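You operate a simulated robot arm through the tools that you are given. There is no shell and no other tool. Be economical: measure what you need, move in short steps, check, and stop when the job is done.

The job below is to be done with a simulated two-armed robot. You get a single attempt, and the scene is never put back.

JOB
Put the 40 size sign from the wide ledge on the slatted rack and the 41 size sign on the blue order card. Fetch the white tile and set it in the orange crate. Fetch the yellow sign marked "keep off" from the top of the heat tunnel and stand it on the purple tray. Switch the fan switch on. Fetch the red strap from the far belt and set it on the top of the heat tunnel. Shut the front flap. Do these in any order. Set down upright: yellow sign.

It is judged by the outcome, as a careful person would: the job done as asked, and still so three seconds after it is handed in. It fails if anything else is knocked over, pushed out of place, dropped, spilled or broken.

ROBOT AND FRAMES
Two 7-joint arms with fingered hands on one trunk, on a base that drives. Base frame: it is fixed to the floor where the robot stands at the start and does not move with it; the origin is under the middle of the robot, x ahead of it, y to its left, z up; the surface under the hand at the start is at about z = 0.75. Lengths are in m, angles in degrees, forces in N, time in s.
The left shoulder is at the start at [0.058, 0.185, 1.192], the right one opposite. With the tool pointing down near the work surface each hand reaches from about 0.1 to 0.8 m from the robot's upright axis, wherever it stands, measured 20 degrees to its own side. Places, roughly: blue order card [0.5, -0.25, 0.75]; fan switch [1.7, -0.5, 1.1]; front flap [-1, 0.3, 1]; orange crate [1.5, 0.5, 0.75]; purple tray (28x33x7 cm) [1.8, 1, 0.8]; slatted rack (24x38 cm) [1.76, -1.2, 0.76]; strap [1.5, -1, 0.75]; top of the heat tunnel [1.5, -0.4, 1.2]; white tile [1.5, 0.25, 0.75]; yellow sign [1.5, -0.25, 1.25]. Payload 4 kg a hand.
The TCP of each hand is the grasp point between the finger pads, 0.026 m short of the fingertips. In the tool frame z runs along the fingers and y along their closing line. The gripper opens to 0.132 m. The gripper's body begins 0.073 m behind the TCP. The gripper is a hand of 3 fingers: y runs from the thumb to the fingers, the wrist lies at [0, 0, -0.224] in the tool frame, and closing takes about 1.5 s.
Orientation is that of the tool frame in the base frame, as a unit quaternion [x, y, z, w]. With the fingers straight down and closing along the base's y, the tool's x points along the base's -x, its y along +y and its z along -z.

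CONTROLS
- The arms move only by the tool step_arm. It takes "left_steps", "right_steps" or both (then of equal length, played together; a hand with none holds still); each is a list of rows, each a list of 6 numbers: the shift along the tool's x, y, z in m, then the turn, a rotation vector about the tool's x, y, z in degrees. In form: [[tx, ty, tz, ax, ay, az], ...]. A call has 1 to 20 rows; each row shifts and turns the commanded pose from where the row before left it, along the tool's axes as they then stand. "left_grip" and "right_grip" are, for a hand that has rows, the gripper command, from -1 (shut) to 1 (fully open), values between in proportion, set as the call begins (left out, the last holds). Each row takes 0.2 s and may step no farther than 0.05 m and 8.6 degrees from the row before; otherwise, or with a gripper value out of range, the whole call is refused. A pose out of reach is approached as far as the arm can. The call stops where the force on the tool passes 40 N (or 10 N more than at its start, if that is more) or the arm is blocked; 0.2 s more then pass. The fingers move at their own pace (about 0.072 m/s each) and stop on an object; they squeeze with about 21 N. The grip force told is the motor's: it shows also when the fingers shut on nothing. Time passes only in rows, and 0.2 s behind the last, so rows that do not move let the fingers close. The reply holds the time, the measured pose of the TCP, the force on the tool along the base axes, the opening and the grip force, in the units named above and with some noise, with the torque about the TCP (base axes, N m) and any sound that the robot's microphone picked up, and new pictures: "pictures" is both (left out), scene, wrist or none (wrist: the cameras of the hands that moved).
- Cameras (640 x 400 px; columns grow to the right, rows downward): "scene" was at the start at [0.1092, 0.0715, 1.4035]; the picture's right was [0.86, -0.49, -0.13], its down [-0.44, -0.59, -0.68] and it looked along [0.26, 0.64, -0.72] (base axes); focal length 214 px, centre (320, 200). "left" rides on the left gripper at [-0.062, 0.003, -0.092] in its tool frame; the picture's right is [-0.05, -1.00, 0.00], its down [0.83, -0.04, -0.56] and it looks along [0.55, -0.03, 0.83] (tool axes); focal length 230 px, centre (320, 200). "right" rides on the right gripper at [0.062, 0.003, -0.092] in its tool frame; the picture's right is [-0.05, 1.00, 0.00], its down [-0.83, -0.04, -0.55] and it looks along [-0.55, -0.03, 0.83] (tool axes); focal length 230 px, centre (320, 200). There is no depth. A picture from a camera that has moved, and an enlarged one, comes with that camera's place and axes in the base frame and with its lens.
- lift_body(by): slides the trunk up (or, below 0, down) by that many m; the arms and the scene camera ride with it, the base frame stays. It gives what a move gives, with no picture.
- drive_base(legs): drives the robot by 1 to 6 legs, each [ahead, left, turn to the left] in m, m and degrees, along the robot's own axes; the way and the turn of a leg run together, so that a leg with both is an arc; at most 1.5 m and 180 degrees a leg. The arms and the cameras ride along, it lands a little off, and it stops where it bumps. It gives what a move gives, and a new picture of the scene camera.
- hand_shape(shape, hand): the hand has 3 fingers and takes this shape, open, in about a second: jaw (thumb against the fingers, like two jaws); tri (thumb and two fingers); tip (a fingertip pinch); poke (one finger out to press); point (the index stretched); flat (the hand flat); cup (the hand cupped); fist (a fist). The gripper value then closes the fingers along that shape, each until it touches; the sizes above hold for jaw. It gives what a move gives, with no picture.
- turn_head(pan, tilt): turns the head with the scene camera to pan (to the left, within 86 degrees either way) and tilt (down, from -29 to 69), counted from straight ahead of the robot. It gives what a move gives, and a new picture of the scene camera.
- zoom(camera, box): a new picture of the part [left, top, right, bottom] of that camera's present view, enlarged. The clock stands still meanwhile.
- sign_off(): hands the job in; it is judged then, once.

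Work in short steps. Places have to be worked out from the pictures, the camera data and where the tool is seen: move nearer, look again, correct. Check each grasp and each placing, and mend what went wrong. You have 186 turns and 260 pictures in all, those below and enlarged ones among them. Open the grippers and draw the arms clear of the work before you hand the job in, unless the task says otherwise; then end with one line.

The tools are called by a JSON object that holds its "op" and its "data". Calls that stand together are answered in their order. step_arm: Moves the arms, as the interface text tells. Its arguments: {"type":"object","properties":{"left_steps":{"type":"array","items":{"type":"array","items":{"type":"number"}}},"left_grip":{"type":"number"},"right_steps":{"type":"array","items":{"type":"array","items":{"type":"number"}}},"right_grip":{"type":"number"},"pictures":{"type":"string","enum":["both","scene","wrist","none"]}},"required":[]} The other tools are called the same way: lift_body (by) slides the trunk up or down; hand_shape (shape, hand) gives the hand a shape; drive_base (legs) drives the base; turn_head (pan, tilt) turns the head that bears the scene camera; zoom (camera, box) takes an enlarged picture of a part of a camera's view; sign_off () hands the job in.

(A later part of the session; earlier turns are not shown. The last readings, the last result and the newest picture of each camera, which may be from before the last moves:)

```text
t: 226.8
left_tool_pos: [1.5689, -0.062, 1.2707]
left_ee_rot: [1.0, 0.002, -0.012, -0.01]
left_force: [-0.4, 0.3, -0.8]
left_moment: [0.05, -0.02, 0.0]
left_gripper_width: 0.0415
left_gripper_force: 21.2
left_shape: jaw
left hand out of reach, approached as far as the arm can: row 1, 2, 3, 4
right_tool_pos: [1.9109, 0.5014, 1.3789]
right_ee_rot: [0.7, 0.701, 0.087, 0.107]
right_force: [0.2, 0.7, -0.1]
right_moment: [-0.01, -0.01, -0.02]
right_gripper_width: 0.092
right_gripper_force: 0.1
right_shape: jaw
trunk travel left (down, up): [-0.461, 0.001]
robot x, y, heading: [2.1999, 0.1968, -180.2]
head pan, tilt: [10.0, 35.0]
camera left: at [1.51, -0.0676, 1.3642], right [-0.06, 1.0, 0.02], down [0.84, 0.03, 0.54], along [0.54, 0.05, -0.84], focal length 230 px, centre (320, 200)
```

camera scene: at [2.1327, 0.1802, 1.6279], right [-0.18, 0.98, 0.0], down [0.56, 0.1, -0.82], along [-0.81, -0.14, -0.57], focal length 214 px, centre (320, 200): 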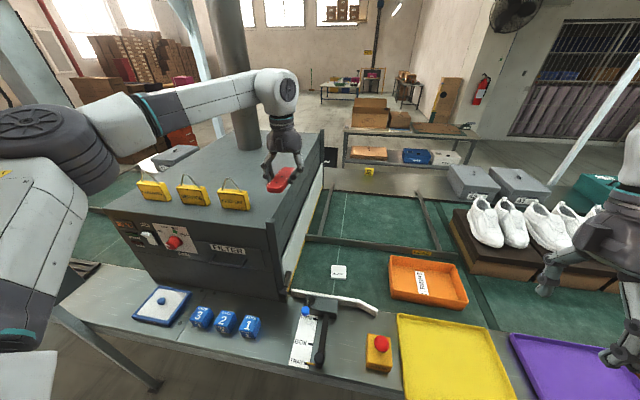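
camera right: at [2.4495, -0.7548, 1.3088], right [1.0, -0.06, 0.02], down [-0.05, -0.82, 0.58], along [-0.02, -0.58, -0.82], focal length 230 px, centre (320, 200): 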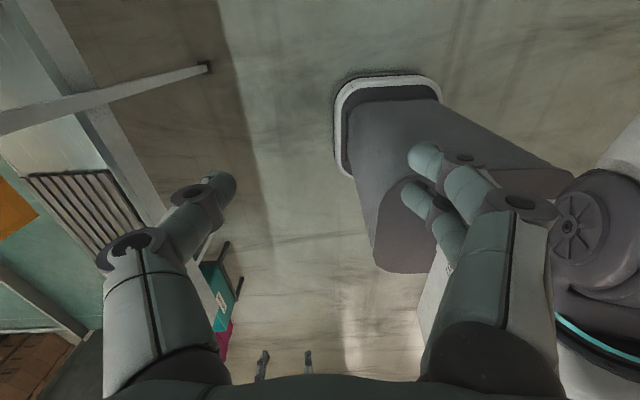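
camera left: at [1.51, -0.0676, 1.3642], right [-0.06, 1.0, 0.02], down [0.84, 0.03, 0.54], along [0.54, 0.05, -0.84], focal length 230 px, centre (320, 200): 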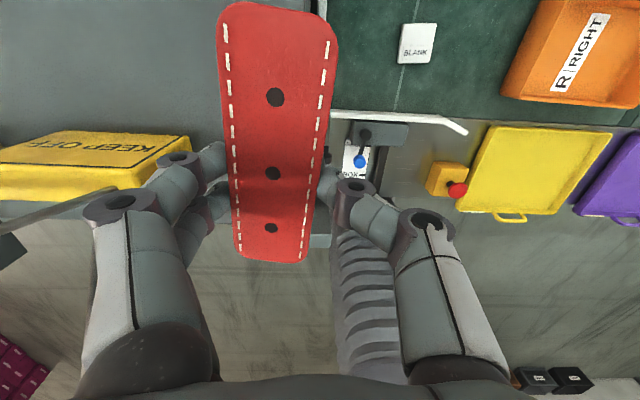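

The tent-shaped sign leaves too little room beside it, so KEEP OFF must go first—with the right hand, while the left keeps the strap tucked. I move the left hand right, back the base off, and tuck the left hand in.

{"op": "step_arm", "data": {"left_steps": [[0.01, -0.04, 0, 0, 0, 0], [0.03, -0.01, 0, 0, 0, 0]], "pictures": "none"}}

{"op": "drive_base", "data": {"legs": [[-0.5, 0, 0]]}}

{"op": "step_arm", "data": {"left_steps": [[0.04, 0.02, -0.01, 0, 0, 0], [0.04, 0.02, -0.01, 0, 0, 0], [0.04, 0.02, -0.01, 0, 0, 0], [0.04, 0.02, -0.01, 0, 0, 0], [0.04, 0.0, -0.01, 0, 0, 0], [0.04, 0, 0, 0, 0, 0], [0.03, 0, 0, 0, 0, 0]], "right_steps": [[0, 0, 0, 0, 0, 0], [0, 0, 0, 0, 0, 0], [0, 0, 0, 0, 0, 0], [0, 0, 0, 0, 0, 0], [0, 0, 0, 0, 0, 0], [0, 0, 0, 0, 0, 0], [0, 0, 0, 0, 0, 0]], "right_grip": 0.6, "pictures": "both"}}

```text
t: 227.4
left_tool_pos: [1.6194, -0.0155, 1.2724]
left_ee_rot: [1.0, 0.003, -0.011, -0.009]
left_force: [0.0, 0.2, 0.0]
left_moment: [0.02, 0.02, 0.02]
left_gripper_width: 0.0414
left_gripper_force: 21.2
left_shape: jaw
left hand out of reach, approached as far as the arm can: row 1
right_tool_pos: [1.9141, 0.5017, 1.3781]
right_ee_rot: [0.701, 0.7, 0.086, 0.106]
right_force: [0.4, -0.6, -0.4]
right_moment: [0.01, 0.01, 0.04]
right_gripper_width: 0.0921
right_gripper_force: 0.1
right_shape: jaw
trunk travel left (down, up): [-0.461, 0.001]
robot x, y, heading: [2.199, 0.1983, -179.8]
head pan, tilt: [10.0, 35.0]
```

```text
t: 230.3
left_tool_pos: [2.1109, -0.0164, 1.2703]
left_ee_rot: [1.0, 0.004, -0.009, -0.01]
left_force: [0.3, 0.4, -1.3]
left_moment: [0.0, -0.03, -0.01]
left_gripper_width: 0.0413
left_gripper_force: 20.4
left_shape: jaw
right_tool_pos: [2.4019, 0.5029, 1.3764]
right_ee_rot: [0.698, 0.702, 0.088, 0.108]
right_force: [-0.4, 0.1, -0.2]
right_moment: [0.02, -0.01, 0.04]
right_gripper_width: 0.092
right_gripper_force: 0.0
right_shape: jaw
trunk travel left (down, up): [-0.461, 0.001]
robot x, y, heading: [2.6906, 0.1949, -179.6]
head pan, tilt: [10.0, 35.0]
camera scene: at [2.6126, 0.1815, 1.6644], right [-0.18, 0.98, 0.0], down [0.57, 0.1, -0.82], along [-0.8, -0.15, -0.58], focal length 214 px, centre (320, 200)
```

scene: 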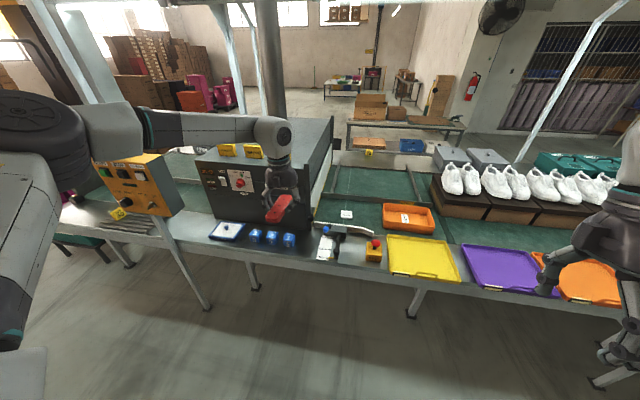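

```text
t: 231.9
left_tool_pos: [2.3855, -0.0972, 1.315]
left_ee_rot: [1.0, 0.003, -0.011, -0.011]
left_force: [0.3, -0.2, -0.8]
left_moment: [0.02, 0.0, -0.01]
left_gripper_width: 0.0414
left_gripper_force: 21.0
left_shape: jaw
right_tool_pos: [2.406, 0.5006, 1.3787]
right_ee_rot: [0.698, 0.703, 0.087, 0.107]
right_force: [0.8, 0.2, 0.2]
right_moment: [0.05, -0.02, -0.02]
right_gripper_width: 0.105
right_gripper_force: 0.0
right_shape: jaw
trunk travel left (down, up): [-0.461, 0.001]
robot x, y, heading: [2.6928, 0.2008, -179.7]
head pan, tilt: [10.0, 35.0]
camera scene: at [2.617, 0.1803, 1.6646], right [-0.18, 0.98, 0.0], down [0.56, 0.1, -0.82], along [-0.81, -0.15, -0.57], focal length 214 px, centre (320, 200)
camera right: at [2.3837, 0.5635, 1.4663], right [0.96, -0.04, 0.27], down [-0.19, -0.82, 0.55], along [0.2, -0.58, -0.79], focal length 230 px, centre (320, 200)
camera left: at [2.3261, -0.103, 1.4091], right [-0.06, 1.0, 0.02], down [0.84, 0.04, 0.54], along [0.54, 0.05, -0.84], focal length 230 px, centre (320, 200)
```

scene: 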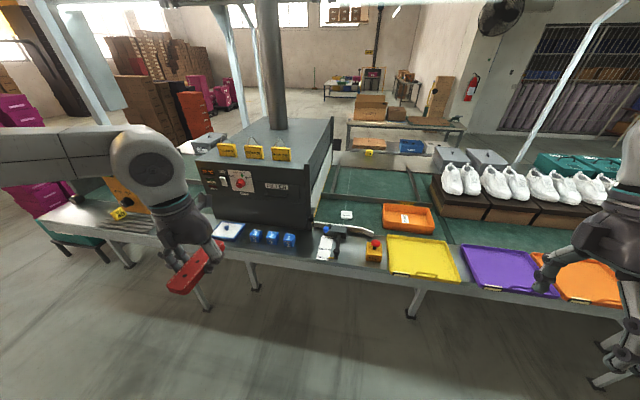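
right: 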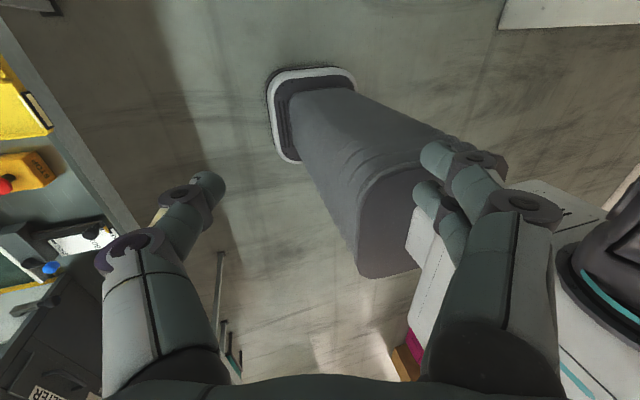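
left: 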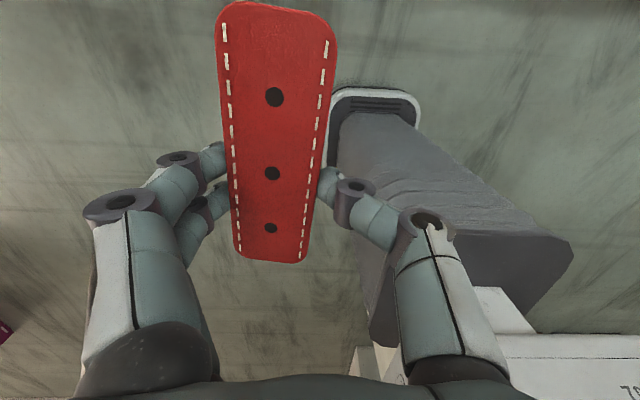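

Better idea: turn the robot ~48° left near (2.25, 0.15); then the sign lies in the right arm's best direction and the left arm swings into the free aisle. I straighten the right hand's tilt, pre-rotate it by 48°, and turn the base.

{"op": "step_arm", "data": {"right_steps": [[0, 0, 0, 7.9, 0, 0], [0, 0, 0, 7.9, 0, 0], [0, 0, 0, 0, 0, 8], [0, 0, 0, 0, 0, 8], [0, 0, 0, 0, 0, 8], [0, 0, 0, 0, 0, 8], [0, 0, 0, 0, 0, 8], [0, 0, 0, 0, 0, 8]], "pictures": "none"}}

{"op": "drive_base", "data": {"legs": [[0, 0, 48]]}}

```text
t: 233.7
left_tool_pos: [2.3847, -0.0961, 1.3148]
left_ee_rot: [1.0, 0.004, -0.01, -0.009]
left_force: [0.5, 1.0, 1.5]
left_moment: [0.01, -0.03, 0.02]
left_gripper_width: 0.0413
left_gripper_force: 20.9
left_shape: jaw
right_tool_pos: [2.405, 0.5013, 1.3783]
right_ee_rot: [0.934, 0.357, -0.004, 0.015]
right_force: [0.5, -0.1, -0.8]
right_moment: [0.01, 0.0, 0.02]
right_gripper_width: 0.1052
right_gripper_force: 0.0
right_shape: jaw
trunk travel left (down, up): [-0.461, 0.001]
robot x, y, heading: [2.6918, 0.2004, -179.7]
head pan, tilt: [10.0, 35.0]
```

```text
t: 236.3
left_tool_pos: [2.704, -0.2297, 1.3159]
left_ee_rot: [0.913, 0.409, -0.013, -0.005]
left_force: [-0.3, -0.1, -1.5]
left_moment: [0.0, 0.04, -0.01]
left_gripper_width: 0.0416
left_gripper_force: 20.8
left_shape: jaw
right_tool_pos: [2.2739, 0.1879, 1.3791]
right_ee_rot: [0.708, 0.707, 0.002, 0.014]
right_force: [0.2, -0.2, 0.4]
right_moment: [-0.02, -0.02, -0.01]
right_gripper_width: 0.1053
right_gripper_force: 0.1
right_shape: jaw
trunk travel left (down, up): [-0.461, 0.001]
robot x, y, heading: [2.6968, 0.2002, -131.9]
head pan, tilt: [10.0, 35.0]
camera scene: at [2.6522, 0.1298, 1.6645], right [-0.85, 0.53, 0.0], down [0.3, 0.49, -0.82], along [-0.43, -0.7, -0.57], focal length 214 px, centre (320, 200)
```

scene: 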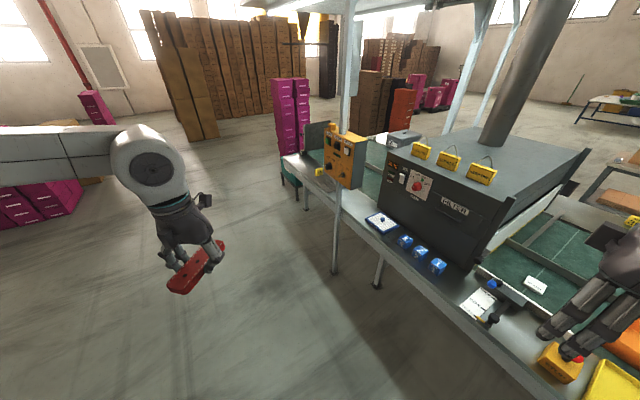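

Now I drive to about (2.21, 0.04) keeping this heading.

{"op": "drive_base", "data": {"legs": [[0.3, -0.255, 0], [0.144, 0, 0]]}}

{"op": "zoom", "data": {"camera": "right", "box": [0, 0, 640, 400]}}

```text
t: 239.7
left_tool_pos: [2.2207, -0.3898, 1.3161]
left_ee_rot: [0.912, 0.409, -0.014, -0.004]
left_force: [-0.3, -0.4, -0.9]
left_moment: [0.0, 0.02, -0.03]
left_gripper_width: 0.0413
left_gripper_force: 21.0
left_shape: jaw
right_tool_pos: [1.7888, 0.0257, 1.3787]
right_ee_rot: [0.707, 0.707, 0.0, 0.016]
right_force: [0.1, -1.0, 0.0]
right_moment: [0.01, -0.01, -0.02]
right_gripper_width: 0.1056
right_gripper_force: 0.0
right_shape: jaw
trunk travel left (down, up): [-0.461, 0.001]
robot x, y, heading: [2.2075, 0.0373, -131.8]
head pan, tilt: [10.0, 35.0]
camera scene: at [2.1681, -0.0312, 1.6647], right [-0.85, 0.53, 0.0], down [0.3, 0.49, -0.82], along [-0.43, -0.7, -0.57], focal length 214 px, centre (320, 200)
```

scene: 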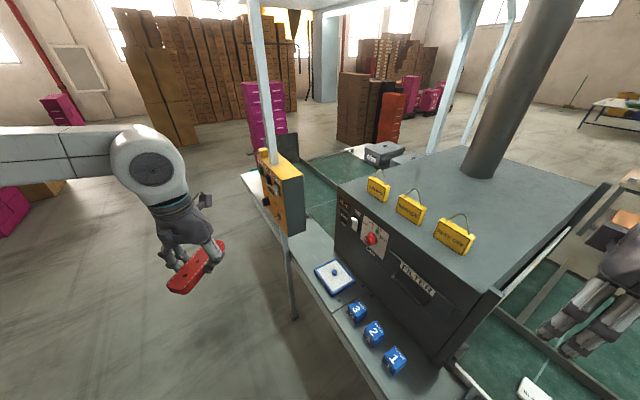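

```text
1.00 times, centred on (320, 200) of right (not enlarged: the box is as wide or as high as the picture)
camera zoom: at [1.7907, 0.0873, 1.4691], right [1.0, -0.05, 0.02], down [-0.05, -0.82, 0.57], along [-0.01, -0.57, -0.82], focal length 230 px, centre (320, 200)
```

zoom: 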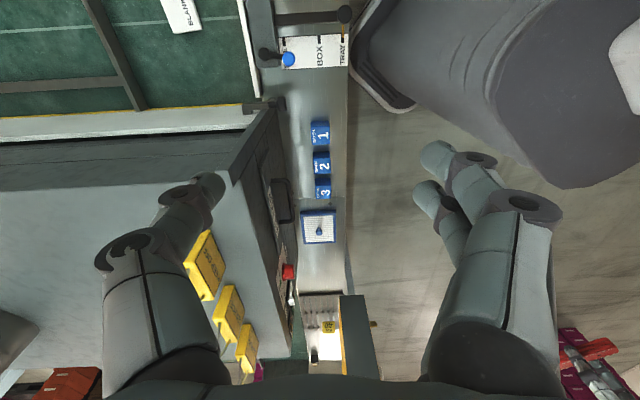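

The wrist view is ideal. I move above KEEP OFF at (1.59, -0.21), staying above its cord.

{"op": "step_arm", "data": {"right_steps": [[-0.0337, -0.0284, 0, 0, 0, 0], [-0.0337, -0.0284, 0, 0, 0, 0], [-0.0337, -0.0284, 0, 0, 0, 0], [-0.0337, -0.0284, 0, 0, 0, 0], [-0.0337, -0.0284, 0, 0, 0, 0], [-0.0337, -0.0284, 0, 0, 0, 0], [-0.0337, -0.0284, 0, 0, 0, 0]], "pictures": "both"}}

```text
t: 241.3
left_tool_pos: [2.218, -0.3941, 1.3142]
left_ee_rot: [0.912, 0.409, -0.013, -0.006]
left_force: [0.3, -0.1, 0.1]
left_moment: [0.07, 0.0, -0.01]
left_gripper_width: 0.0417
left_gripper_force: 21.5
left_shape: jaw
right_tool_pos: [1.589, -0.2142, 1.3785]
right_ee_rot: [0.707, 0.707, 0.002, 0.013]
right_force: [0.1, -0.3, -0.4]
right_moment: [0.05, 0.01, -0.03]
right_gripper_width: 0.1053
right_gripper_force: 0.0
right_shape: jaw
trunk travel left (down, up): [-0.461, 0.001]
robot x, y, heading: [2.2065, 0.0344, -131.8]
head pan, tilt: [10.0, 35.0]
camera scene: at [2.1662, -0.0365, 1.6644], right [-0.85, 0.53, 0.0], down [0.3, 0.49, -0.82], along [-0.43, -0.7, -0.58], focal length 214 px, centre (320, 200)
camera right: at [1.5903, -0.153, 1.4685], right [1.0, -0.05, 0.02], down [-0.05, -0.82, 0.57], along [-0.01, -0.57, -0.82], focal length 230 px, centre (320, 200)
```

scene: 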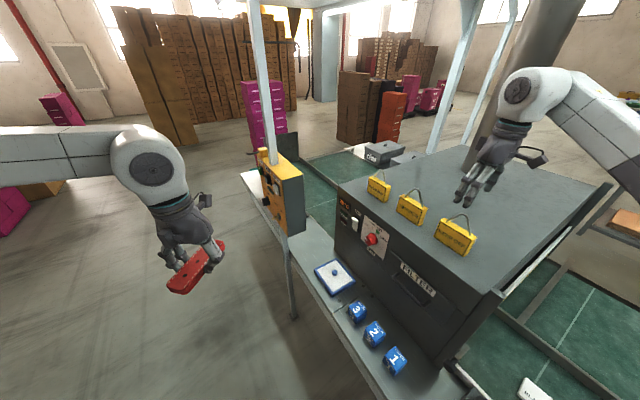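
right: 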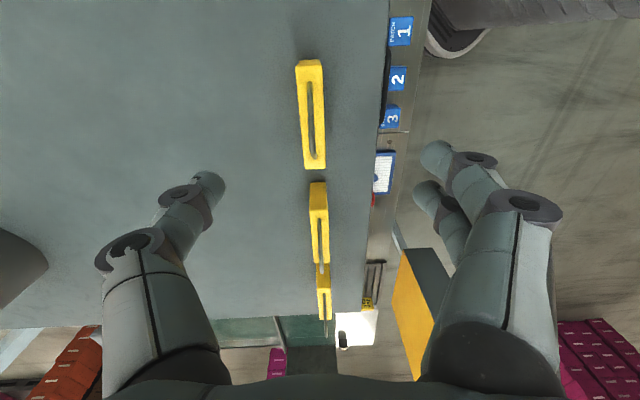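

KEEP OFF is exactly at (1.584, -0.21), aligned. I lower to z≈1.24 and close on its thickness.

{"op": "step_arm", "data": {"right_steps": [[0.004, -0.005, 0.035, 0, 0, 0], [0, 0, 0.035, 0, 0, 0], [0, 0, 0.035, 0, 0, 0], [0, 0, 0.03, 0, 0, 0]], "pictures": "wrist"}}

```text
t: 242.3
left_tool_pos: [2.2198, -0.3911, 1.3154]
left_ee_rot: [0.912, 0.41, -0.013, -0.004]
left_force: [-0.2, -0.1, -0.6]
left_moment: [-0.01, -0.03, 0.01]
left_gripper_width: 0.0415
left_gripper_force: 20.8
left_shape: jaw
right_tool_pos: [1.5866, -0.2105, 1.2426]
right_ee_rot: [0.707, 0.707, 0.0, 0.015]
right_force: [-0.1, 0.7, 0.0]
right_moment: [0.01, 0.03, 0.0]
right_gripper_width: 0.1054
right_gripper_force: 0.0
right_shape: jaw
trunk travel left (down, up): [-0.461, 0.001]
robot x, y, heading: [2.2079, 0.0352, -131.8]
head pan, tilt: [10.0, 35.0]
camera right: at [1.5875, -0.1486, 1.3329], right [1.0, -0.05, 0.02], down [-0.06, -0.82, 0.57], along [-0.01, -0.57, -0.82], focal length 230 px, centre (320, 200)
```

right: 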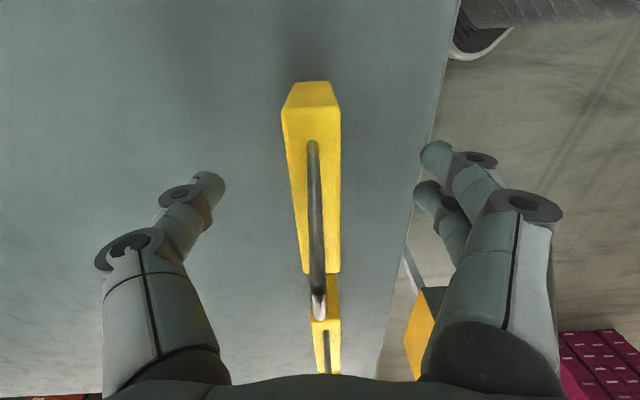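

Well centred. I lower 1.2 cm more and close.

{"op": "step_arm", "data": {"right_steps": [[0, 0, 0.012, 0, 0, 0], [0, 0, 0, 0, 0, 0]], "pictures": "none"}}

{"op": "step_arm", "data": {"right_steps": [[0, 0, 0, 0, 0, 0], [0, 0, 0, 0, 0, 0], [0, 0, 0, 0, 0, 0], [0, 0, 0, 0, 0, 0], [0, 0, 0, 0, 0, 0], [0, 0, 0, 0, 0, 0], [0, 0, 0, 0, 0, 0], [0, 0, 0, 0, 0, 0]], "right_grip": -1, "pictures": "wrist"}}

```text
t: 242.9
left_tool_pos: [2.2193, -0.3914, 1.3149]
left_ee_rot: [0.912, 0.41, -0.013, -0.005]
left_force: [0.4, -0.2, -0.9]
left_moment: [0.03, 0.03, -0.01]
left_gripper_width: 0.0412
left_gripper_force: 20.9
left_shape: jaw
right_tool_pos: [1.5878, -0.2118, 1.231]
right_ee_rot: [0.707, 0.707, 0.001, 0.014]
right_force: [-0.2, 0.6, 0.1]
right_moment: [-0.02, 0.0, 0.03]
right_gripper_width: 0.1055
right_gripper_force: 0.1
right_shape: jaw
trunk travel left (down, up): [-0.461, 0.001]
robot x, y, heading: [2.2043, 0.0385, -131.8]
head pan, tilt: [10.0, 35.0]
```

```text
t: 244.7
left_tool_pos: [2.2193, -0.3925, 1.315]
left_ee_rot: [0.912, 0.41, -0.013, -0.004]
left_force: [0.6, 0.1, -0.4]
left_moment: [0.01, 0.04, 0.02]
left_gripper_width: 0.0412
left_gripper_force: 20.1
left_shape: jaw
right_tool_pos: [1.5863, -0.2121, 1.2314]
right_ee_rot: [0.708, 0.706, 0.001, 0.015]
right_force: [0.1, 0.0, -1.0]
right_moment: [-0.01, -0.03, 0.0]
right_gripper_width: 0.0188
right_gripper_force: 20.9
right_shape: jaw
trunk travel left (down, up): [-0.461, 0.001]
robot x, y, heading: [2.2069, 0.0325, -132.0]
head pan, tilt: [10.0, 35.0]
camera right: at [1.5883, -0.1495, 1.3216], right [1.0, -0.05, 0.02], down [-0.06, -0.82, 0.57], along [-0.01, -0.57, -0.82], focal length 230 px, centre (320, 200)
```

right: 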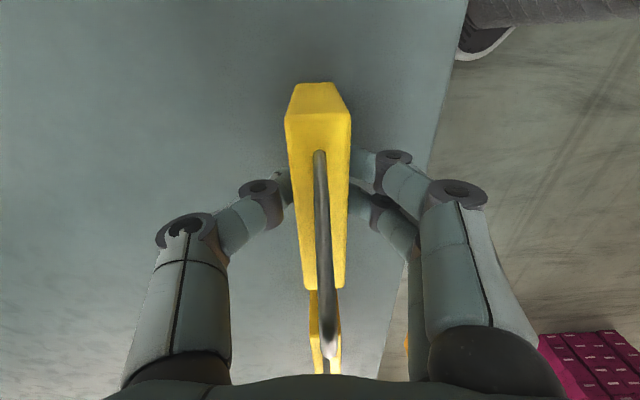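

Gripped. I lift and bring the sign back toward the robot's right front.

{"op": "step_arm", "data": {"right_steps": [[0, 0, -0.04, 0, 0, 0], [0, 0, -0.04, 0, 0, 0], [0, 0, -0.04, 0, 0, 0], [0.03, 0.028, -0.02, 0, 0, 0], [0.03, 0.028, 0, 0, 0, 0], [0.03, 0.028, 0, 0, 0, 0], [0.03, 0.028, 0, 0, 0, 0], [0.03, 0.028, 0, 0, 0, 0], [0.03, 0.028, 0, 0, 0, 0]], "pictures": "both"}}

```text
t: 246.7
left_tool_pos: [2.2198, -0.3906, 1.3146]
left_ee_rot: [0.912, 0.41, -0.014, -0.005]
left_force: [0.8, -0.1, -1.5]
left_moment: [-0.02, 0.01, -0.02]
left_gripper_width: 0.0412
left_gripper_force: 20.3
left_shape: jaw
right_tool_pos: [1.7559, -0.028, 1.3711]
right_ee_rot: [0.707, 0.707, 0.001, 0.016]
right_force: [-0.7, 0.2, -0.6]
right_moment: [0.03, -0.01, 0.01]
right_gripper_width: 0.0187
right_gripper_force: 21.2
right_shape: jaw
trunk travel left (down, up): [-0.461, 0.001]
robot x, y, heading: [2.2035, 0.035, -131.7]
head pan, tilt: [10.0, 35.0]
camera scene: at [2.1677, -0.0323, 1.6646], right [-0.85, 0.53, 0.0], down [0.3, 0.49, -0.82], along [-0.43, -0.7, -0.57], focal length 214 px, centre (320, 200)
camera right: at [1.7565, 0.0343, 1.462], right [1.0, -0.05, 0.02], down [-0.06, -0.82, 0.57], along [-0.01, -0.57, -0.82], focal length 230 px, centre (320, 200)
```

scene: 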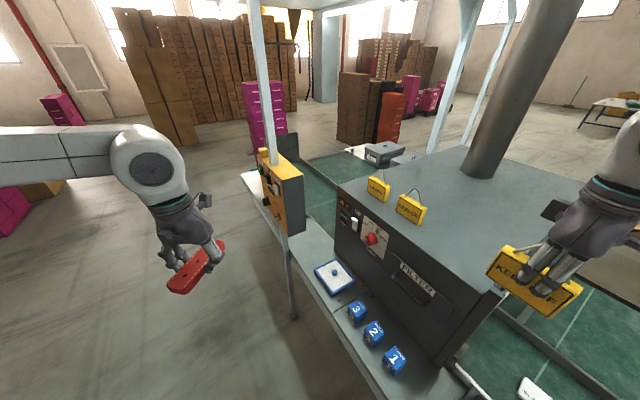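
right: 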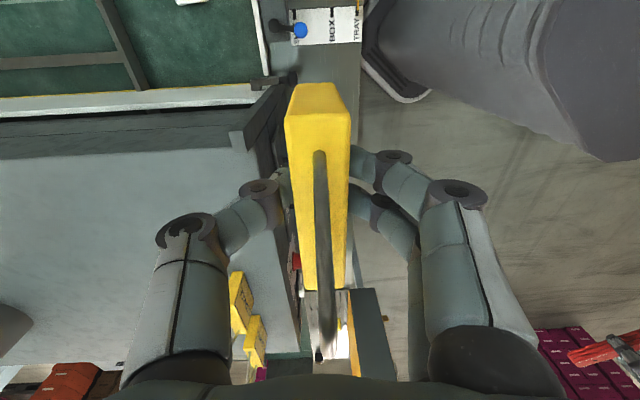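

KEEP OFF is held securely. I back off, face the line again, and come in with the left hand toward the vacated spot.

{"op": "drive_base", "data": {"legs": [[-0.3, 0, 0], [0, 0, -48.2], [0.18, 0.16, 0]]}}

```text
t: 252.3
left_tool_pos: [1.9246, -0.1912, 1.3157]
left_ee_rot: [1.0, 0.004, -0.011, -0.009]
left_force: [0.0, 0.2, -0.6]
left_moment: [0.02, 0.0, 0.01]
left_gripper_width: 0.0415
left_gripper_force: 21.1
left_shape: jaw
right_tool_pos: [1.8814, 0.3977, 1.3722]
right_ee_rot: [0.933, 0.359, -0.006, 0.015]
right_force: [0.5, 0.3, -0.3]
right_moment: [0.01, -0.03, 0.02]
right_gripper_width: 0.0184
right_gripper_force: 21.3
right_shape: jaw
trunk travel left (down, up): [-0.461, 0.001]
robot x, y, heading: [2.2293, 0.097, -179.7]
head pan, tilt: [10.0, 35.0]
camera scene: at [2.1561, 0.0877, 1.6647], right [-0.18, 0.98, 0.0], down [0.56, 0.1, -0.82], along [-0.81, -0.15, -0.57], focal length 214 px, centre (320, 200)
```

scene: 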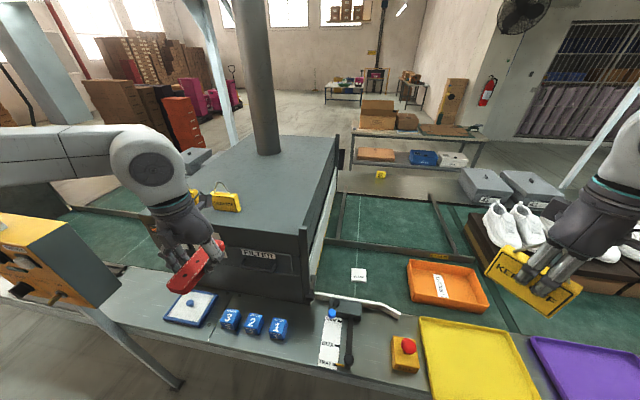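

I reach forward to (1.60, -0.165) above the free spot.

{"op": "step_arm", "data": {"left_steps": [[-0.04, -0.003, 0, 0, 0, 0], [-0.04, -0.003, 0, 0, 0, 0], [-0.04, -0.003, 0, 0, 0, 0], [-0.04, -0.003, 0, 0, 0, 0], [-0.04, -0.003, 0, 0, 0, 0], [-0.04, -0.003, 0.01, 0, 0, 0], [-0.04, -0.003, 0.02, 0, 0, 0], [-0.04, -0.003, 0.02, 0, 0, 0]]}}

```text
t: 254.1
left_tool_pos: [1.5994, -0.1729, 1.2714]
left_ee_rot: [1.0, 0.005, -0.009, -0.011]
left_force: [-1.2, 0.8, -0.7]
left_moment: [0.02, -0.05, 0.0]
left_gripper_width: 0.0413
left_gripper_force: 21.1
left_shape: jaw
right_tool_pos: [1.8765, 0.3939, 1.3709]
right_ee_rot: [0.933, 0.36, -0.004, 0.014]
right_force: [-0.4, 0.6, -1.4]
right_moment: [-0.01, -0.02, -0.03]
right_gripper_width: 0.0186
right_gripper_force: 20.9
right_shape: jaw
trunk travel left (down, up): [-0.461, 0.001]
robot x, y, heading: [2.23, 0.1057, -179.4]
head pan, tilt: [10.0, 35.0]
camera scene: at [2.1495, 0.0841, 1.6643], right [-0.18, 0.98, 0.0], down [0.57, 0.1, -0.82], along [-0.8, -0.15, -0.58], focal length 214 px, centre (320, 200)
camera left: at [1.5397, -0.1796, 1.3649], right [-0.06, 1.0, 0.02], down [0.84, 0.04, 0.54], along [0.54, 0.05, -0.84], focal length 230 px, centre (320, 200)
```

scene: 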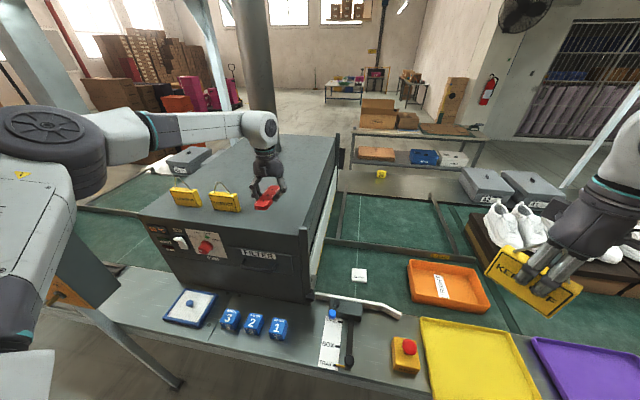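
left: 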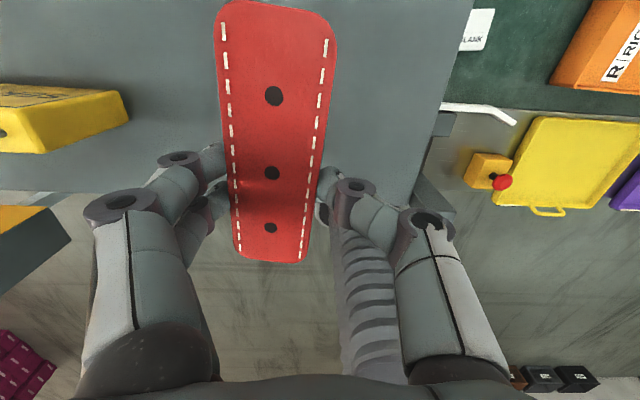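

Well placed, clear of SERVICE. I lower gently.

{"op": "step_arm", "data": {"left_steps": [[-0.005, 0, 0.03, 0, 0, 0], [0, 0, 0.025, 0, 0, 0], [0, 0, 0.01, 0, 0, 0], [0, 0, 0.004, 0, 0, 0]], "pictures": "none"}}

```text
t: 255.1
left_tool_pos: [1.6084, -0.1762, 1.2081]
left_ee_rot: [1.0, 0.005, -0.012, -0.01]
left_force: [-0.4, 0.2, -0.1]
left_moment: [0.06, 0.0, -0.03]
left_gripper_width: 0.0412
left_gripper_force: 20.9
left_shape: jaw
left hand out of reach, approached as far as the arm can: row 1, 2, 3
right_tool_pos: [1.8781, 0.3952, 1.3721]
right_ee_rot: [0.933, 0.359, -0.005, 0.014]
right_force: [-0.5, -0.9, -1.5]
right_moment: [-0.01, 0.02, -0.03]
right_gripper_width: 0.0185
right_gripper_force: 21.0
right_shape: jaw
trunk travel left (down, up): [-0.461, 0.001]
robot x, y, heading: [2.2336, 0.1029, -179.5]
head pan, tilt: [10.0, 35.0]
```

The near end would be close to the front edge; I move the base 2 cm ahead, then lower by the trunk until contact.

{"op": "drive_base", "data": {"legs": [[0.025, 0, 0]]}}

{"op": "lift_body", "data": {"by": -0.006}}

```text
t: 255.9
left_tool_pos: [1.591, -0.1764, 1.21]
left_ee_rot: [1.0, 0.005, -0.015, -0.01]
left_force: [0.9, 0.1, -0.3]
left_moment: [0.04, 0.02, 0.0]
left_gripper_width: 0.0413
left_gripper_force: 21.3
left_shape: jaw
right_tool_pos: [1.8629, 0.3953, 1.3727]
right_ee_rot: [0.933, 0.359, -0.008, 0.013]
right_force: [0.9, 0.2, -0.2]
right_moment: [0.03, 0.07, -0.02]
right_gripper_width: 0.0187
right_gripper_force: 21.6
right_shape: jaw
trunk travel left (down, up): [-0.461, 0.001]
robot x, y, heading: [2.2059, 0.1012, -179.7]
head pan, tilt: [10.0, 35.0]
camera scene: at [2.1384, 0.0845, 1.6651], right [-0.18, 0.98, 0.0], down [0.56, 0.1, -0.82], along [-0.81, -0.15, -0.57], focal length 214 px, centre (320, 200)
```

scene: 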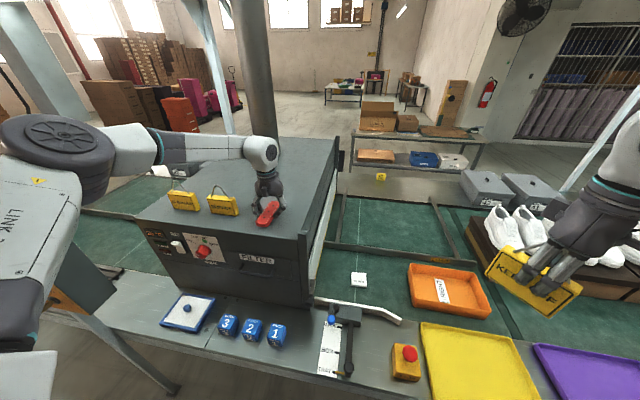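

```text
t: 256.5
left_tool_pos: [1.5854, -0.1769, 1.201]
left_ee_rot: [1.0, 0.005, -0.012, -0.011]
left_force: [-0.1, -0.3, -0.5]
left_moment: [0.0, 0.03, -0.02]
left_gripper_width: 0.0409
left_gripper_force: 21.0
left_shape: jaw
right_tool_pos: [1.8562, 0.3951, 1.3665]
right_ee_rot: [0.933, 0.359, -0.006, 0.014]
right_force: [0.6, -0.3, -1.3]
right_moment: [-0.01, 0.04, 0.01]
right_gripper_width: 0.0187
right_gripper_force: 21.0
right_shape: jaw
trunk travel left (down, up): [-0.455, 0.007]
robot x, y, heading: [2.2096, 0.0991, -179.7]
head pan, tilt: [10.0, 35.0]
```

{"op": "lift_body", "data": {"by": -0.004}}

{"op": "lift_body", "data": {"by": -0.003}}

```text
t: 257.0
left_tool_pos: [1.5842, -0.177, 1.198]
left_ee_rot: [1.0, 0.005, -0.011, -0.011]
left_force: [-0.8, -0.2, 3.1]
left_moment: [-0.14, -0.04, -0.04]
left_gripper_width: 0.041
left_gripper_force: 21.4
left_shape: jaw
right_tool_pos: [1.8558, 0.3964, 1.3615]
right_ee_rot: [0.933, 0.359, -0.006, 0.013]
right_force: [0.7, 0.3, -0.4]
right_moment: [-0.04, 0.0, 0.04]
right_gripper_width: 0.0187
right_gripper_force: 20.8
right_shape: jaw
trunk travel left (down, up): [-0.451, 0.011]
robot x, y, heading: [2.2001, 0.1006, -179.8]
head pan, tilt: [10.0, 35.0]
```

```text
t: 257.5
left_tool_pos: [1.5842, -0.1758, 1.1973]
left_ee_rot: [1.0, 0.005, -0.014, -0.011]
left_force: [-0.3, -1.5, 19.0]
left_moment: [-1.16, -0.19, -0.05]
left_gripper_width: 0.0407
left_gripper_force: 21.1
left_shape: jaw
right_tool_pos: [1.8566, 0.3946, 1.3587]
right_ee_rot: [0.933, 0.359, -0.005, 0.014]
right_force: [-0.8, -0.3, 0.0]
right_moment: [-0.03, -0.02, -0.02]
right_gripper_width: 0.0186
right_gripper_force: 21.1
right_shape: jaw
trunk travel left (down, up): [-0.448, 0.014]
robot x, y, heading: [2.2052, 0.1019, -179.3]
head pan, tilt: [10.0, 35.0]
```

Contact with the tunnel top. I open moderately and lift away.

{"op": "step_arm", "data": {"left_steps": [[0, 0, 0, 0, 0, 0], [0, 0, 0, 0, 0, 0], [0, 0, 0, 0, 0, 0], [0, 0, 0, 0, 0, 0], [0, 0, -0.02, 0, 0, 0], [0, 0, -0.03, 0, 0, 0], [0.01, 0, -0.03, 0, 0, 0], [0.04, 0, -0.02, 0, 0, 0], [0.04, 0, 0, 0, 0, 0], [0.04, 0, 0, 0, 0, 0], [0.04, 0, 0, 0, 0, 0]], "left_grip": 0.1}}

```text
t: 259.9
left_tool_pos: [1.7598, -0.1781, 1.2912]
left_ee_rot: [1.0, 0.004, -0.012, -0.01]
left_force: [0.7, -0.3, 0.1]
left_moment: [0.0, 0.02, 0.04]
left_gripper_width: 0.0726
left_gripper_force: 0.1
left_shape: jaw
right_tool_pos: [1.8564, 0.3943, 1.3596]
right_ee_rot: [0.933, 0.359, -0.007, 0.013]
right_force: [0.1, 0.2, -0.6]
right_moment: [0.02, 0.02, -0.01]
right_gripper_width: 0.0189
right_gripper_force: 20.9
right_shape: jaw
trunk travel left (down, up): [-0.448, 0.014]
robot x, y, heading: [2.2058, 0.0993, -179.7]
head pan, tilt: [10.0, 35.0]
camera scene: at [2.1303, 0.084, 1.6522], right [-0.18, 0.98, 0.0], down [0.56, 0.1, -0.82], along [-0.81, -0.15, -0.57], focal length 214 px, centre (320, 200)
camera left: at [1.701, -0.184, 1.3854], right [-0.06, 1.0, 0.02], down [0.84, 0.04, 0.54], along [0.53, 0.05, -0.84], focal length 230 px, centre (320, 200)
```

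scene: 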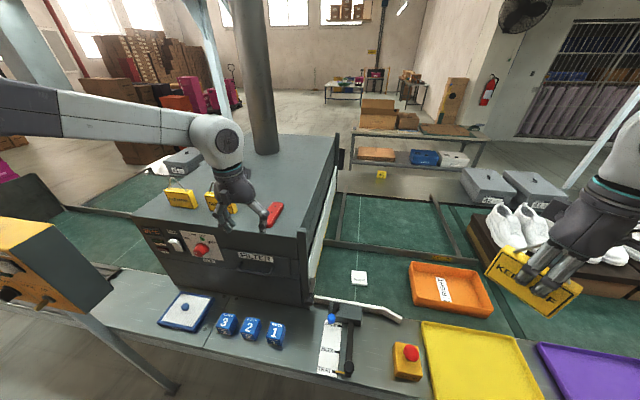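
left: 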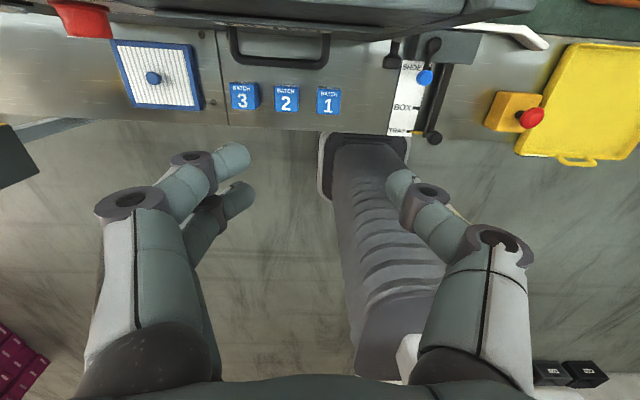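

The strap lies on the tunnel top. Next the fan switch with the left hand: I back off, turn ~22° left, shape the hand for poking, and look at the rocker.

{"op": "drive_base", "data": {"legs": [[-0.3, 0, 0], [0, 0.2, 22]]}}

{"op": "hand_shape", "data": {"hand": "left", "shape": "poke"}}

{"op": "step_arm", "data": {"left_steps": [[0, 0, 0.03, 0, -8.2, 0], [0, 0, 0.0, 0, -8.2, 0], [0, 0, 0, 0, -8.2, 0], [0, 0, 0, 0, -8.2, 0], [0, 0, 0, 0, -8.2, 0], [0, 0, 0, 0, -8.2, 0], [0, 0, 0, 0, -8.2, 0], [0, 0, 0, 0, -8.2, 0], [0, 0, 0, 0, -8.2, 0], [0, 0, 0, 0, -8.2, 0], [0, 0, 0, 0, -8, 0]], "pictures": "both"}}

```text
t: 263.1
left_tool_pos: [2.2243, -0.509, 1.292]
left_ee_rot: [0.982, 0.19, -0.012, -0.007]
left_force: [0.3, -0.5, 0.4]
left_moment: [0.0, -0.01, 0.01]
left_gripper_width: 0.0725
left_gripper_force: 0.0
left_shape: jaw
right_tool_pos: [2.1052, 0.0608, 1.356]
right_ee_rot: [0.85, 0.527, -0.003, 0.016]
right_force: [-0.3, 0.9, -0.6]
right_moment: [-0.04, -0.02, 0.0]
right_gripper_width: 0.0184
right_gripper_force: 20.7
right_shape: jaw
trunk travel left (down, up): [-0.448, 0.014]
robot x, y, heading: [2.5443, -0.0868, -158.3]
head pan, tilt: [10.0, 35.0]
camera scene: at [2.4721, -0.1282, 1.6521], right [-0.53, 0.85, 0.0], down [0.49, 0.3, -0.82], along [-0.69, -0.43, -0.57], focal length 214 px, centre (320, 200)
```

scene: 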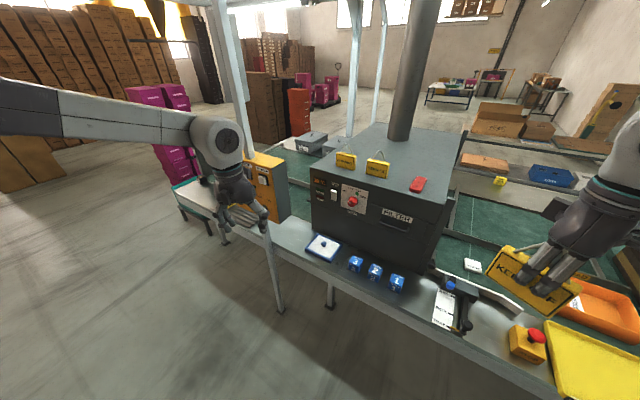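

```text
t: 264.0
left_tool_pos: [2.2269, -0.5143, 1.2903]
left_ee_rot: [0.982, 0.191, -0.014, -0.009]
left_force: [0.4, 0.1, -0.5]
left_moment: [0.05, 0.0, 0.01]
left_gripper_width: 0.0
left_gripper_force: 0.0
left_shape: poke
right_tool_pos: [2.1086, 0.0525, 1.3595]
right_ee_rot: [0.85, 0.526, -0.003, 0.014]
right_force: [1.0, -0.2, -0.7]
right_moment: [0.02, 0.02, 0.0]
right_gripper_width: 0.0186
right_gripper_force: 20.6
right_shape: jaw
trunk travel left (down, up): [-0.448, 0.014]
robot x, y, heading: [2.5423, -0.0915, -158.1]
head pan, tilt: [10.0, 35.0]
```

```text
t: 266.4
left_tool_pos: [2.2251, -0.513, 1.2601]
left_ee_rot: [0.855, 0.171, -0.483, 0.084]
left_force: [0.4, -0.2, -0.4]
left_moment: [-0.01, -0.01, -0.02]
left_gripper_width: 0.0
left_gripper_force: 0.0
left_shape: poke
left hand out of reach, approached as far as the arm can: row 8, 9, 10, 11
right_tool_pos: [2.1076, 0.0562, 1.3593]
right_ee_rot: [0.85, 0.526, -0.002, 0.014]
right_force: [0.6, -0.1, -0.7]
right_moment: [-0.05, 0.0, 0.0]
right_gripper_width: 0.0186
right_gripper_force: 20.6
right_shape: jaw
trunk travel left (down, up): [-0.448, 0.014]
robot x, y, heading: [2.5396, -0.0915, -158.4]
head pan, tilt: [10.0, 35.0]
camera scene: at [2.4749, -0.1336, 1.6521], right [-0.53, 0.85, 0.0], down [0.49, 0.3, -0.82], along [-0.69, -0.43, -0.57], focal length 214 px, centre (320, 200)
camera left: at [2.2713, -0.5007, 1.3617], right [-0.4, 0.92, 0.06], down [0.82, 0.39, -0.42], along [-0.41, -0.11, -0.9], focal length 230 px, centre (320, 200)
```

scene: 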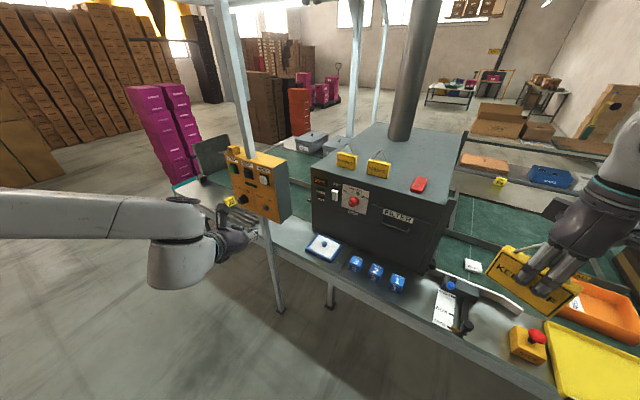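
left: 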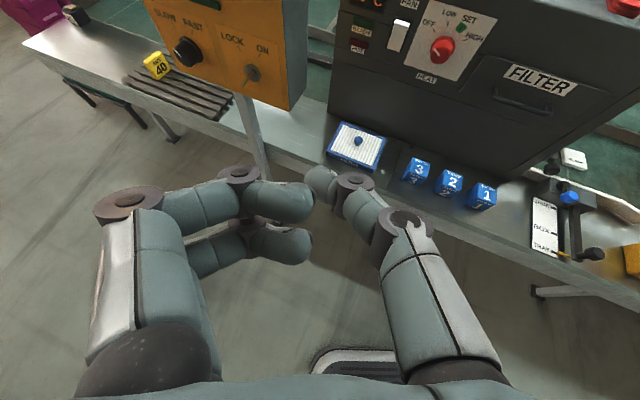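

The poke finger lies along the tool axis. I zoom in on the rocker.

{"op": "zoom", "data": {"camera": "left", "box": [330, 0, 490, 100]}}

{"op": "zoom", "data": {"camera": "scene", "box": [300, 165, 380, 215]}}

```text
4.00 times, centred on (410, 50) of left
camera zoom: at [2.2713, -0.5007, 1.3617], right [-0.4, 0.92, 0.06], down [0.82, 0.39, -0.42], along [-0.41, -0.11, -0.9], focal length 920 px, centre (-40, 800)
```

zoom: 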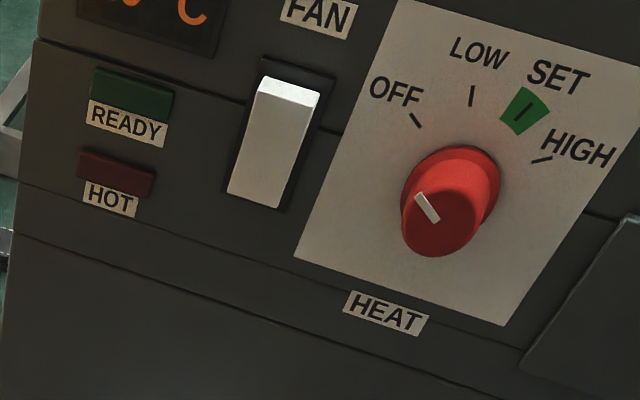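

```text
8.00 times, centred on (340, 190) of scene
camera zoom: at [2.4749, -0.1336, 1.6521], right [-0.53, 0.85, 0.0], down [0.49, 0.3, -0.82], along [-0.69, -0.43, -0.57], focal length 1716 px, centre (160, 280)
```

zoom: 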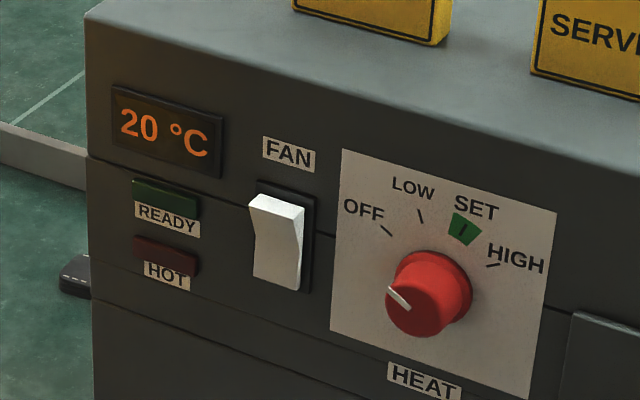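

Triangulated: the rocker's raised top is at (1.686, -0.541, 1.087); pressing its top half in should switch it on. I lower the trunk 0.15 m and drive in.

{"op": "lift_body", "data": {"by": -0.15}}

{"op": "drive_base", "data": {"legs": [[0, -0.16, 0], [0.28, 0, 0]]}}

{"op": "zoom", "data": {"camera": "left", "box": [0, 0, 640, 400]}}

```text
t: 268.2
left_tool_pos: [2.2154, -0.5167, 1.082]
left_ee_rot: [0.869, 0.174, -0.457, 0.08]
left_force: [0.1, -0.2, 0.4]
left_moment: [0.03, 0.0, 0.01]
left_gripper_width: 0.0
left_gripper_force: 0.1
left_shape: poke
right_tool_pos: [2.1077, 0.0555, 1.2082]
right_ee_rot: [0.85, 0.527, -0.004, 0.015]
right_force: [-0.3, 0.2, -0.2]
right_moment: [0.03, 0.0, -0.04]
right_gripper_width: 0.0183
right_gripper_force: 20.9
right_shape: jaw
trunk travel left (down, up): [-0.298, 0.164]
robot x, y, heading: [2.5419, -0.0877, -158.0]
head pan, tilt: [10.0, 35.0]
```

```text
t: 271.2
left_tool_pos: [1.8941, -0.4743, 1.0823]
left_ee_rot: [0.869, 0.173, -0.457, 0.079]
left_force: [1.0, -0.1, -0.2]
left_moment: [0.02, 0.0, -0.01]
left_gripper_width: 0.0
left_gripper_force: 0.1
left_shape: poke
right_tool_pos: [1.7859, 0.0971, 1.2094]
right_ee_rot: [0.85, 0.526, -0.003, 0.015]
right_force: [-1.1, -0.7, -0.3]
right_moment: [-0.01, 0.02, 0.0]
right_gripper_width: 0.0185
right_gripper_force: 21.0
right_shape: jaw
trunk travel left (down, up): [-0.298, 0.164]
robot x, y, heading: [2.2203, -0.0451, -158.1]
head pan, tilt: [10.0, 35.0]
camera scene: at [2.1167, -0.1068, 1.4928], right [-0.53, 0.85, -0.01], down [0.54, 0.32, -0.78], along [-0.66, -0.42, -0.63], focal length 214 px, centre (320, 200)
```

scene: 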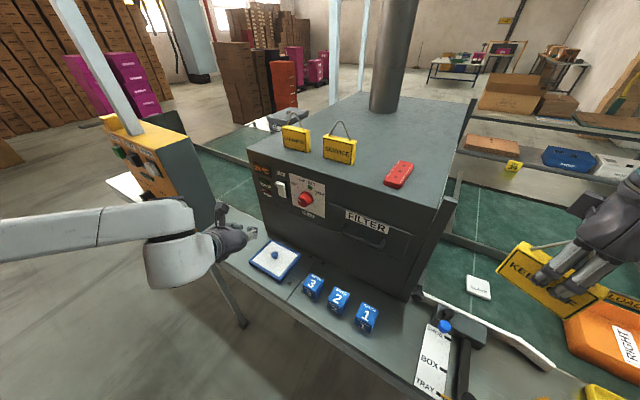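

```text
1.00 times, centred on (320, 200) of left (not enlarged: the box is as wide or as high as the picture)
camera zoom: at [1.9334, -0.4653, 1.1856], right [-0.4, 0.91, 0.06], down [0.84, 0.39, -0.37], along [-0.36, -0.09, -0.93], focal length 230 px, centre (320, 200)
```

zoom: 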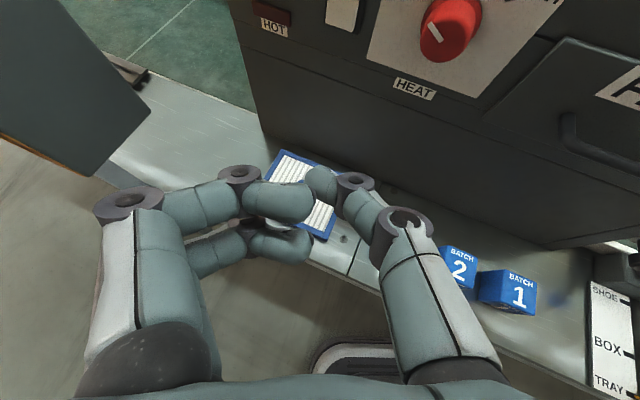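

I bring the fingertip to ~3 cm in front of the rocker's top.

{"op": "step_arm", "data": {"left_steps": [[-0.026, -0.001, 0.032, 0, 0, 0], [-0.026, -0.001, 0.032, 0, 0, 0], [-0.026, -0.001, 0.032, 0, 0, 0], [-0.026, -0.001, 0.032, 0, 0, 0]], "pictures": "both"}}

{"op": "zoom", "data": {"camera": "scene", "box": [220, 130, 380, 230]}}

```text
t: 272.2
left_tool_pos: [1.7371, -0.5323, 1.0947]
left_ee_rot: [0.869, 0.172, -0.457, 0.079]
left_force: [-0.6, 0.0, 0.0]
left_moment: [0.04, 0.0, -0.02]
left_gripper_width: 0.0002
left_gripper_force: 0.0
left_shape: poke
right_tool_pos: [1.782, 0.0972, 1.2076]
right_ee_rot: [0.85, 0.526, -0.002, 0.015]
right_force: [-0.5, 1.0, -1.1]
right_moment: [0.03, -0.05, -0.01]
right_gripper_width: 0.0185
right_gripper_force: 21.7
right_shape: jaw
trunk travel left (down, up): [-0.298, 0.164]
robot x, y, heading: [2.2204, -0.048, -158.2]
head pan, tilt: [10.0, 35.0]
camera scene: at [2.1139, -0.1063, 1.4925], right [-0.53, 0.85, -0.01], down [0.54, 0.32, -0.78], along [-0.66, -0.42, -0.63], focal length 214 px, centre (320, 200)
camera left: at [1.7771, -0.523, 1.1983], right [-0.4, 0.91, 0.06], down [0.84, 0.39, -0.36], along [-0.36, -0.09, -0.93], focal length 230 px, centre (320, 200)
```

scene: 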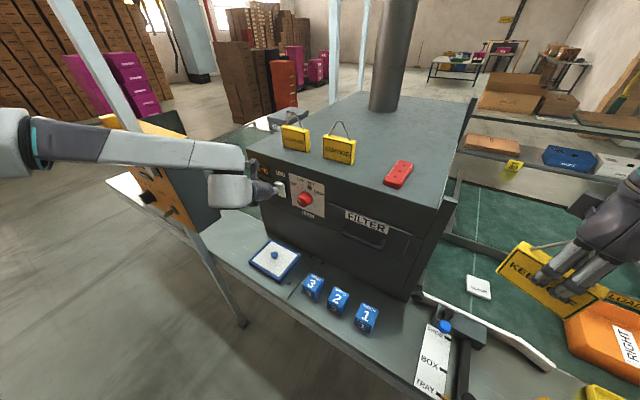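
left: 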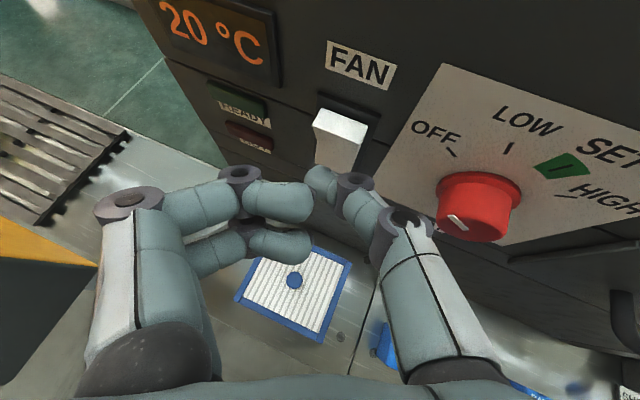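

```text
4.00 times, centred on (300, 180) of scene
camera zoom: at [2.1139, -0.1063, 1.4925], right [-0.53, 0.85, -0.01], down [0.54, 0.32, -0.78], along [-0.66, -0.42, -0.63], focal length 858 px, centre (400, 280)
```

zoom: 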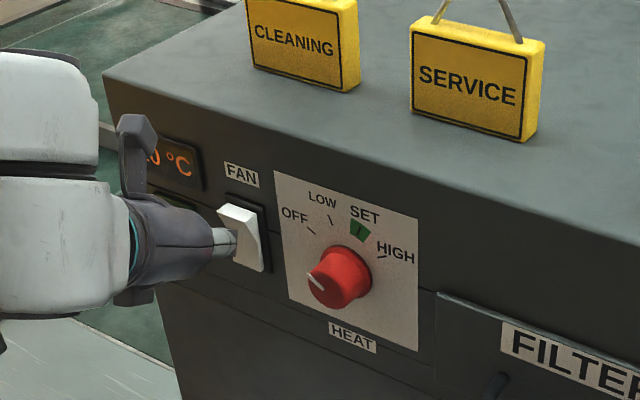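

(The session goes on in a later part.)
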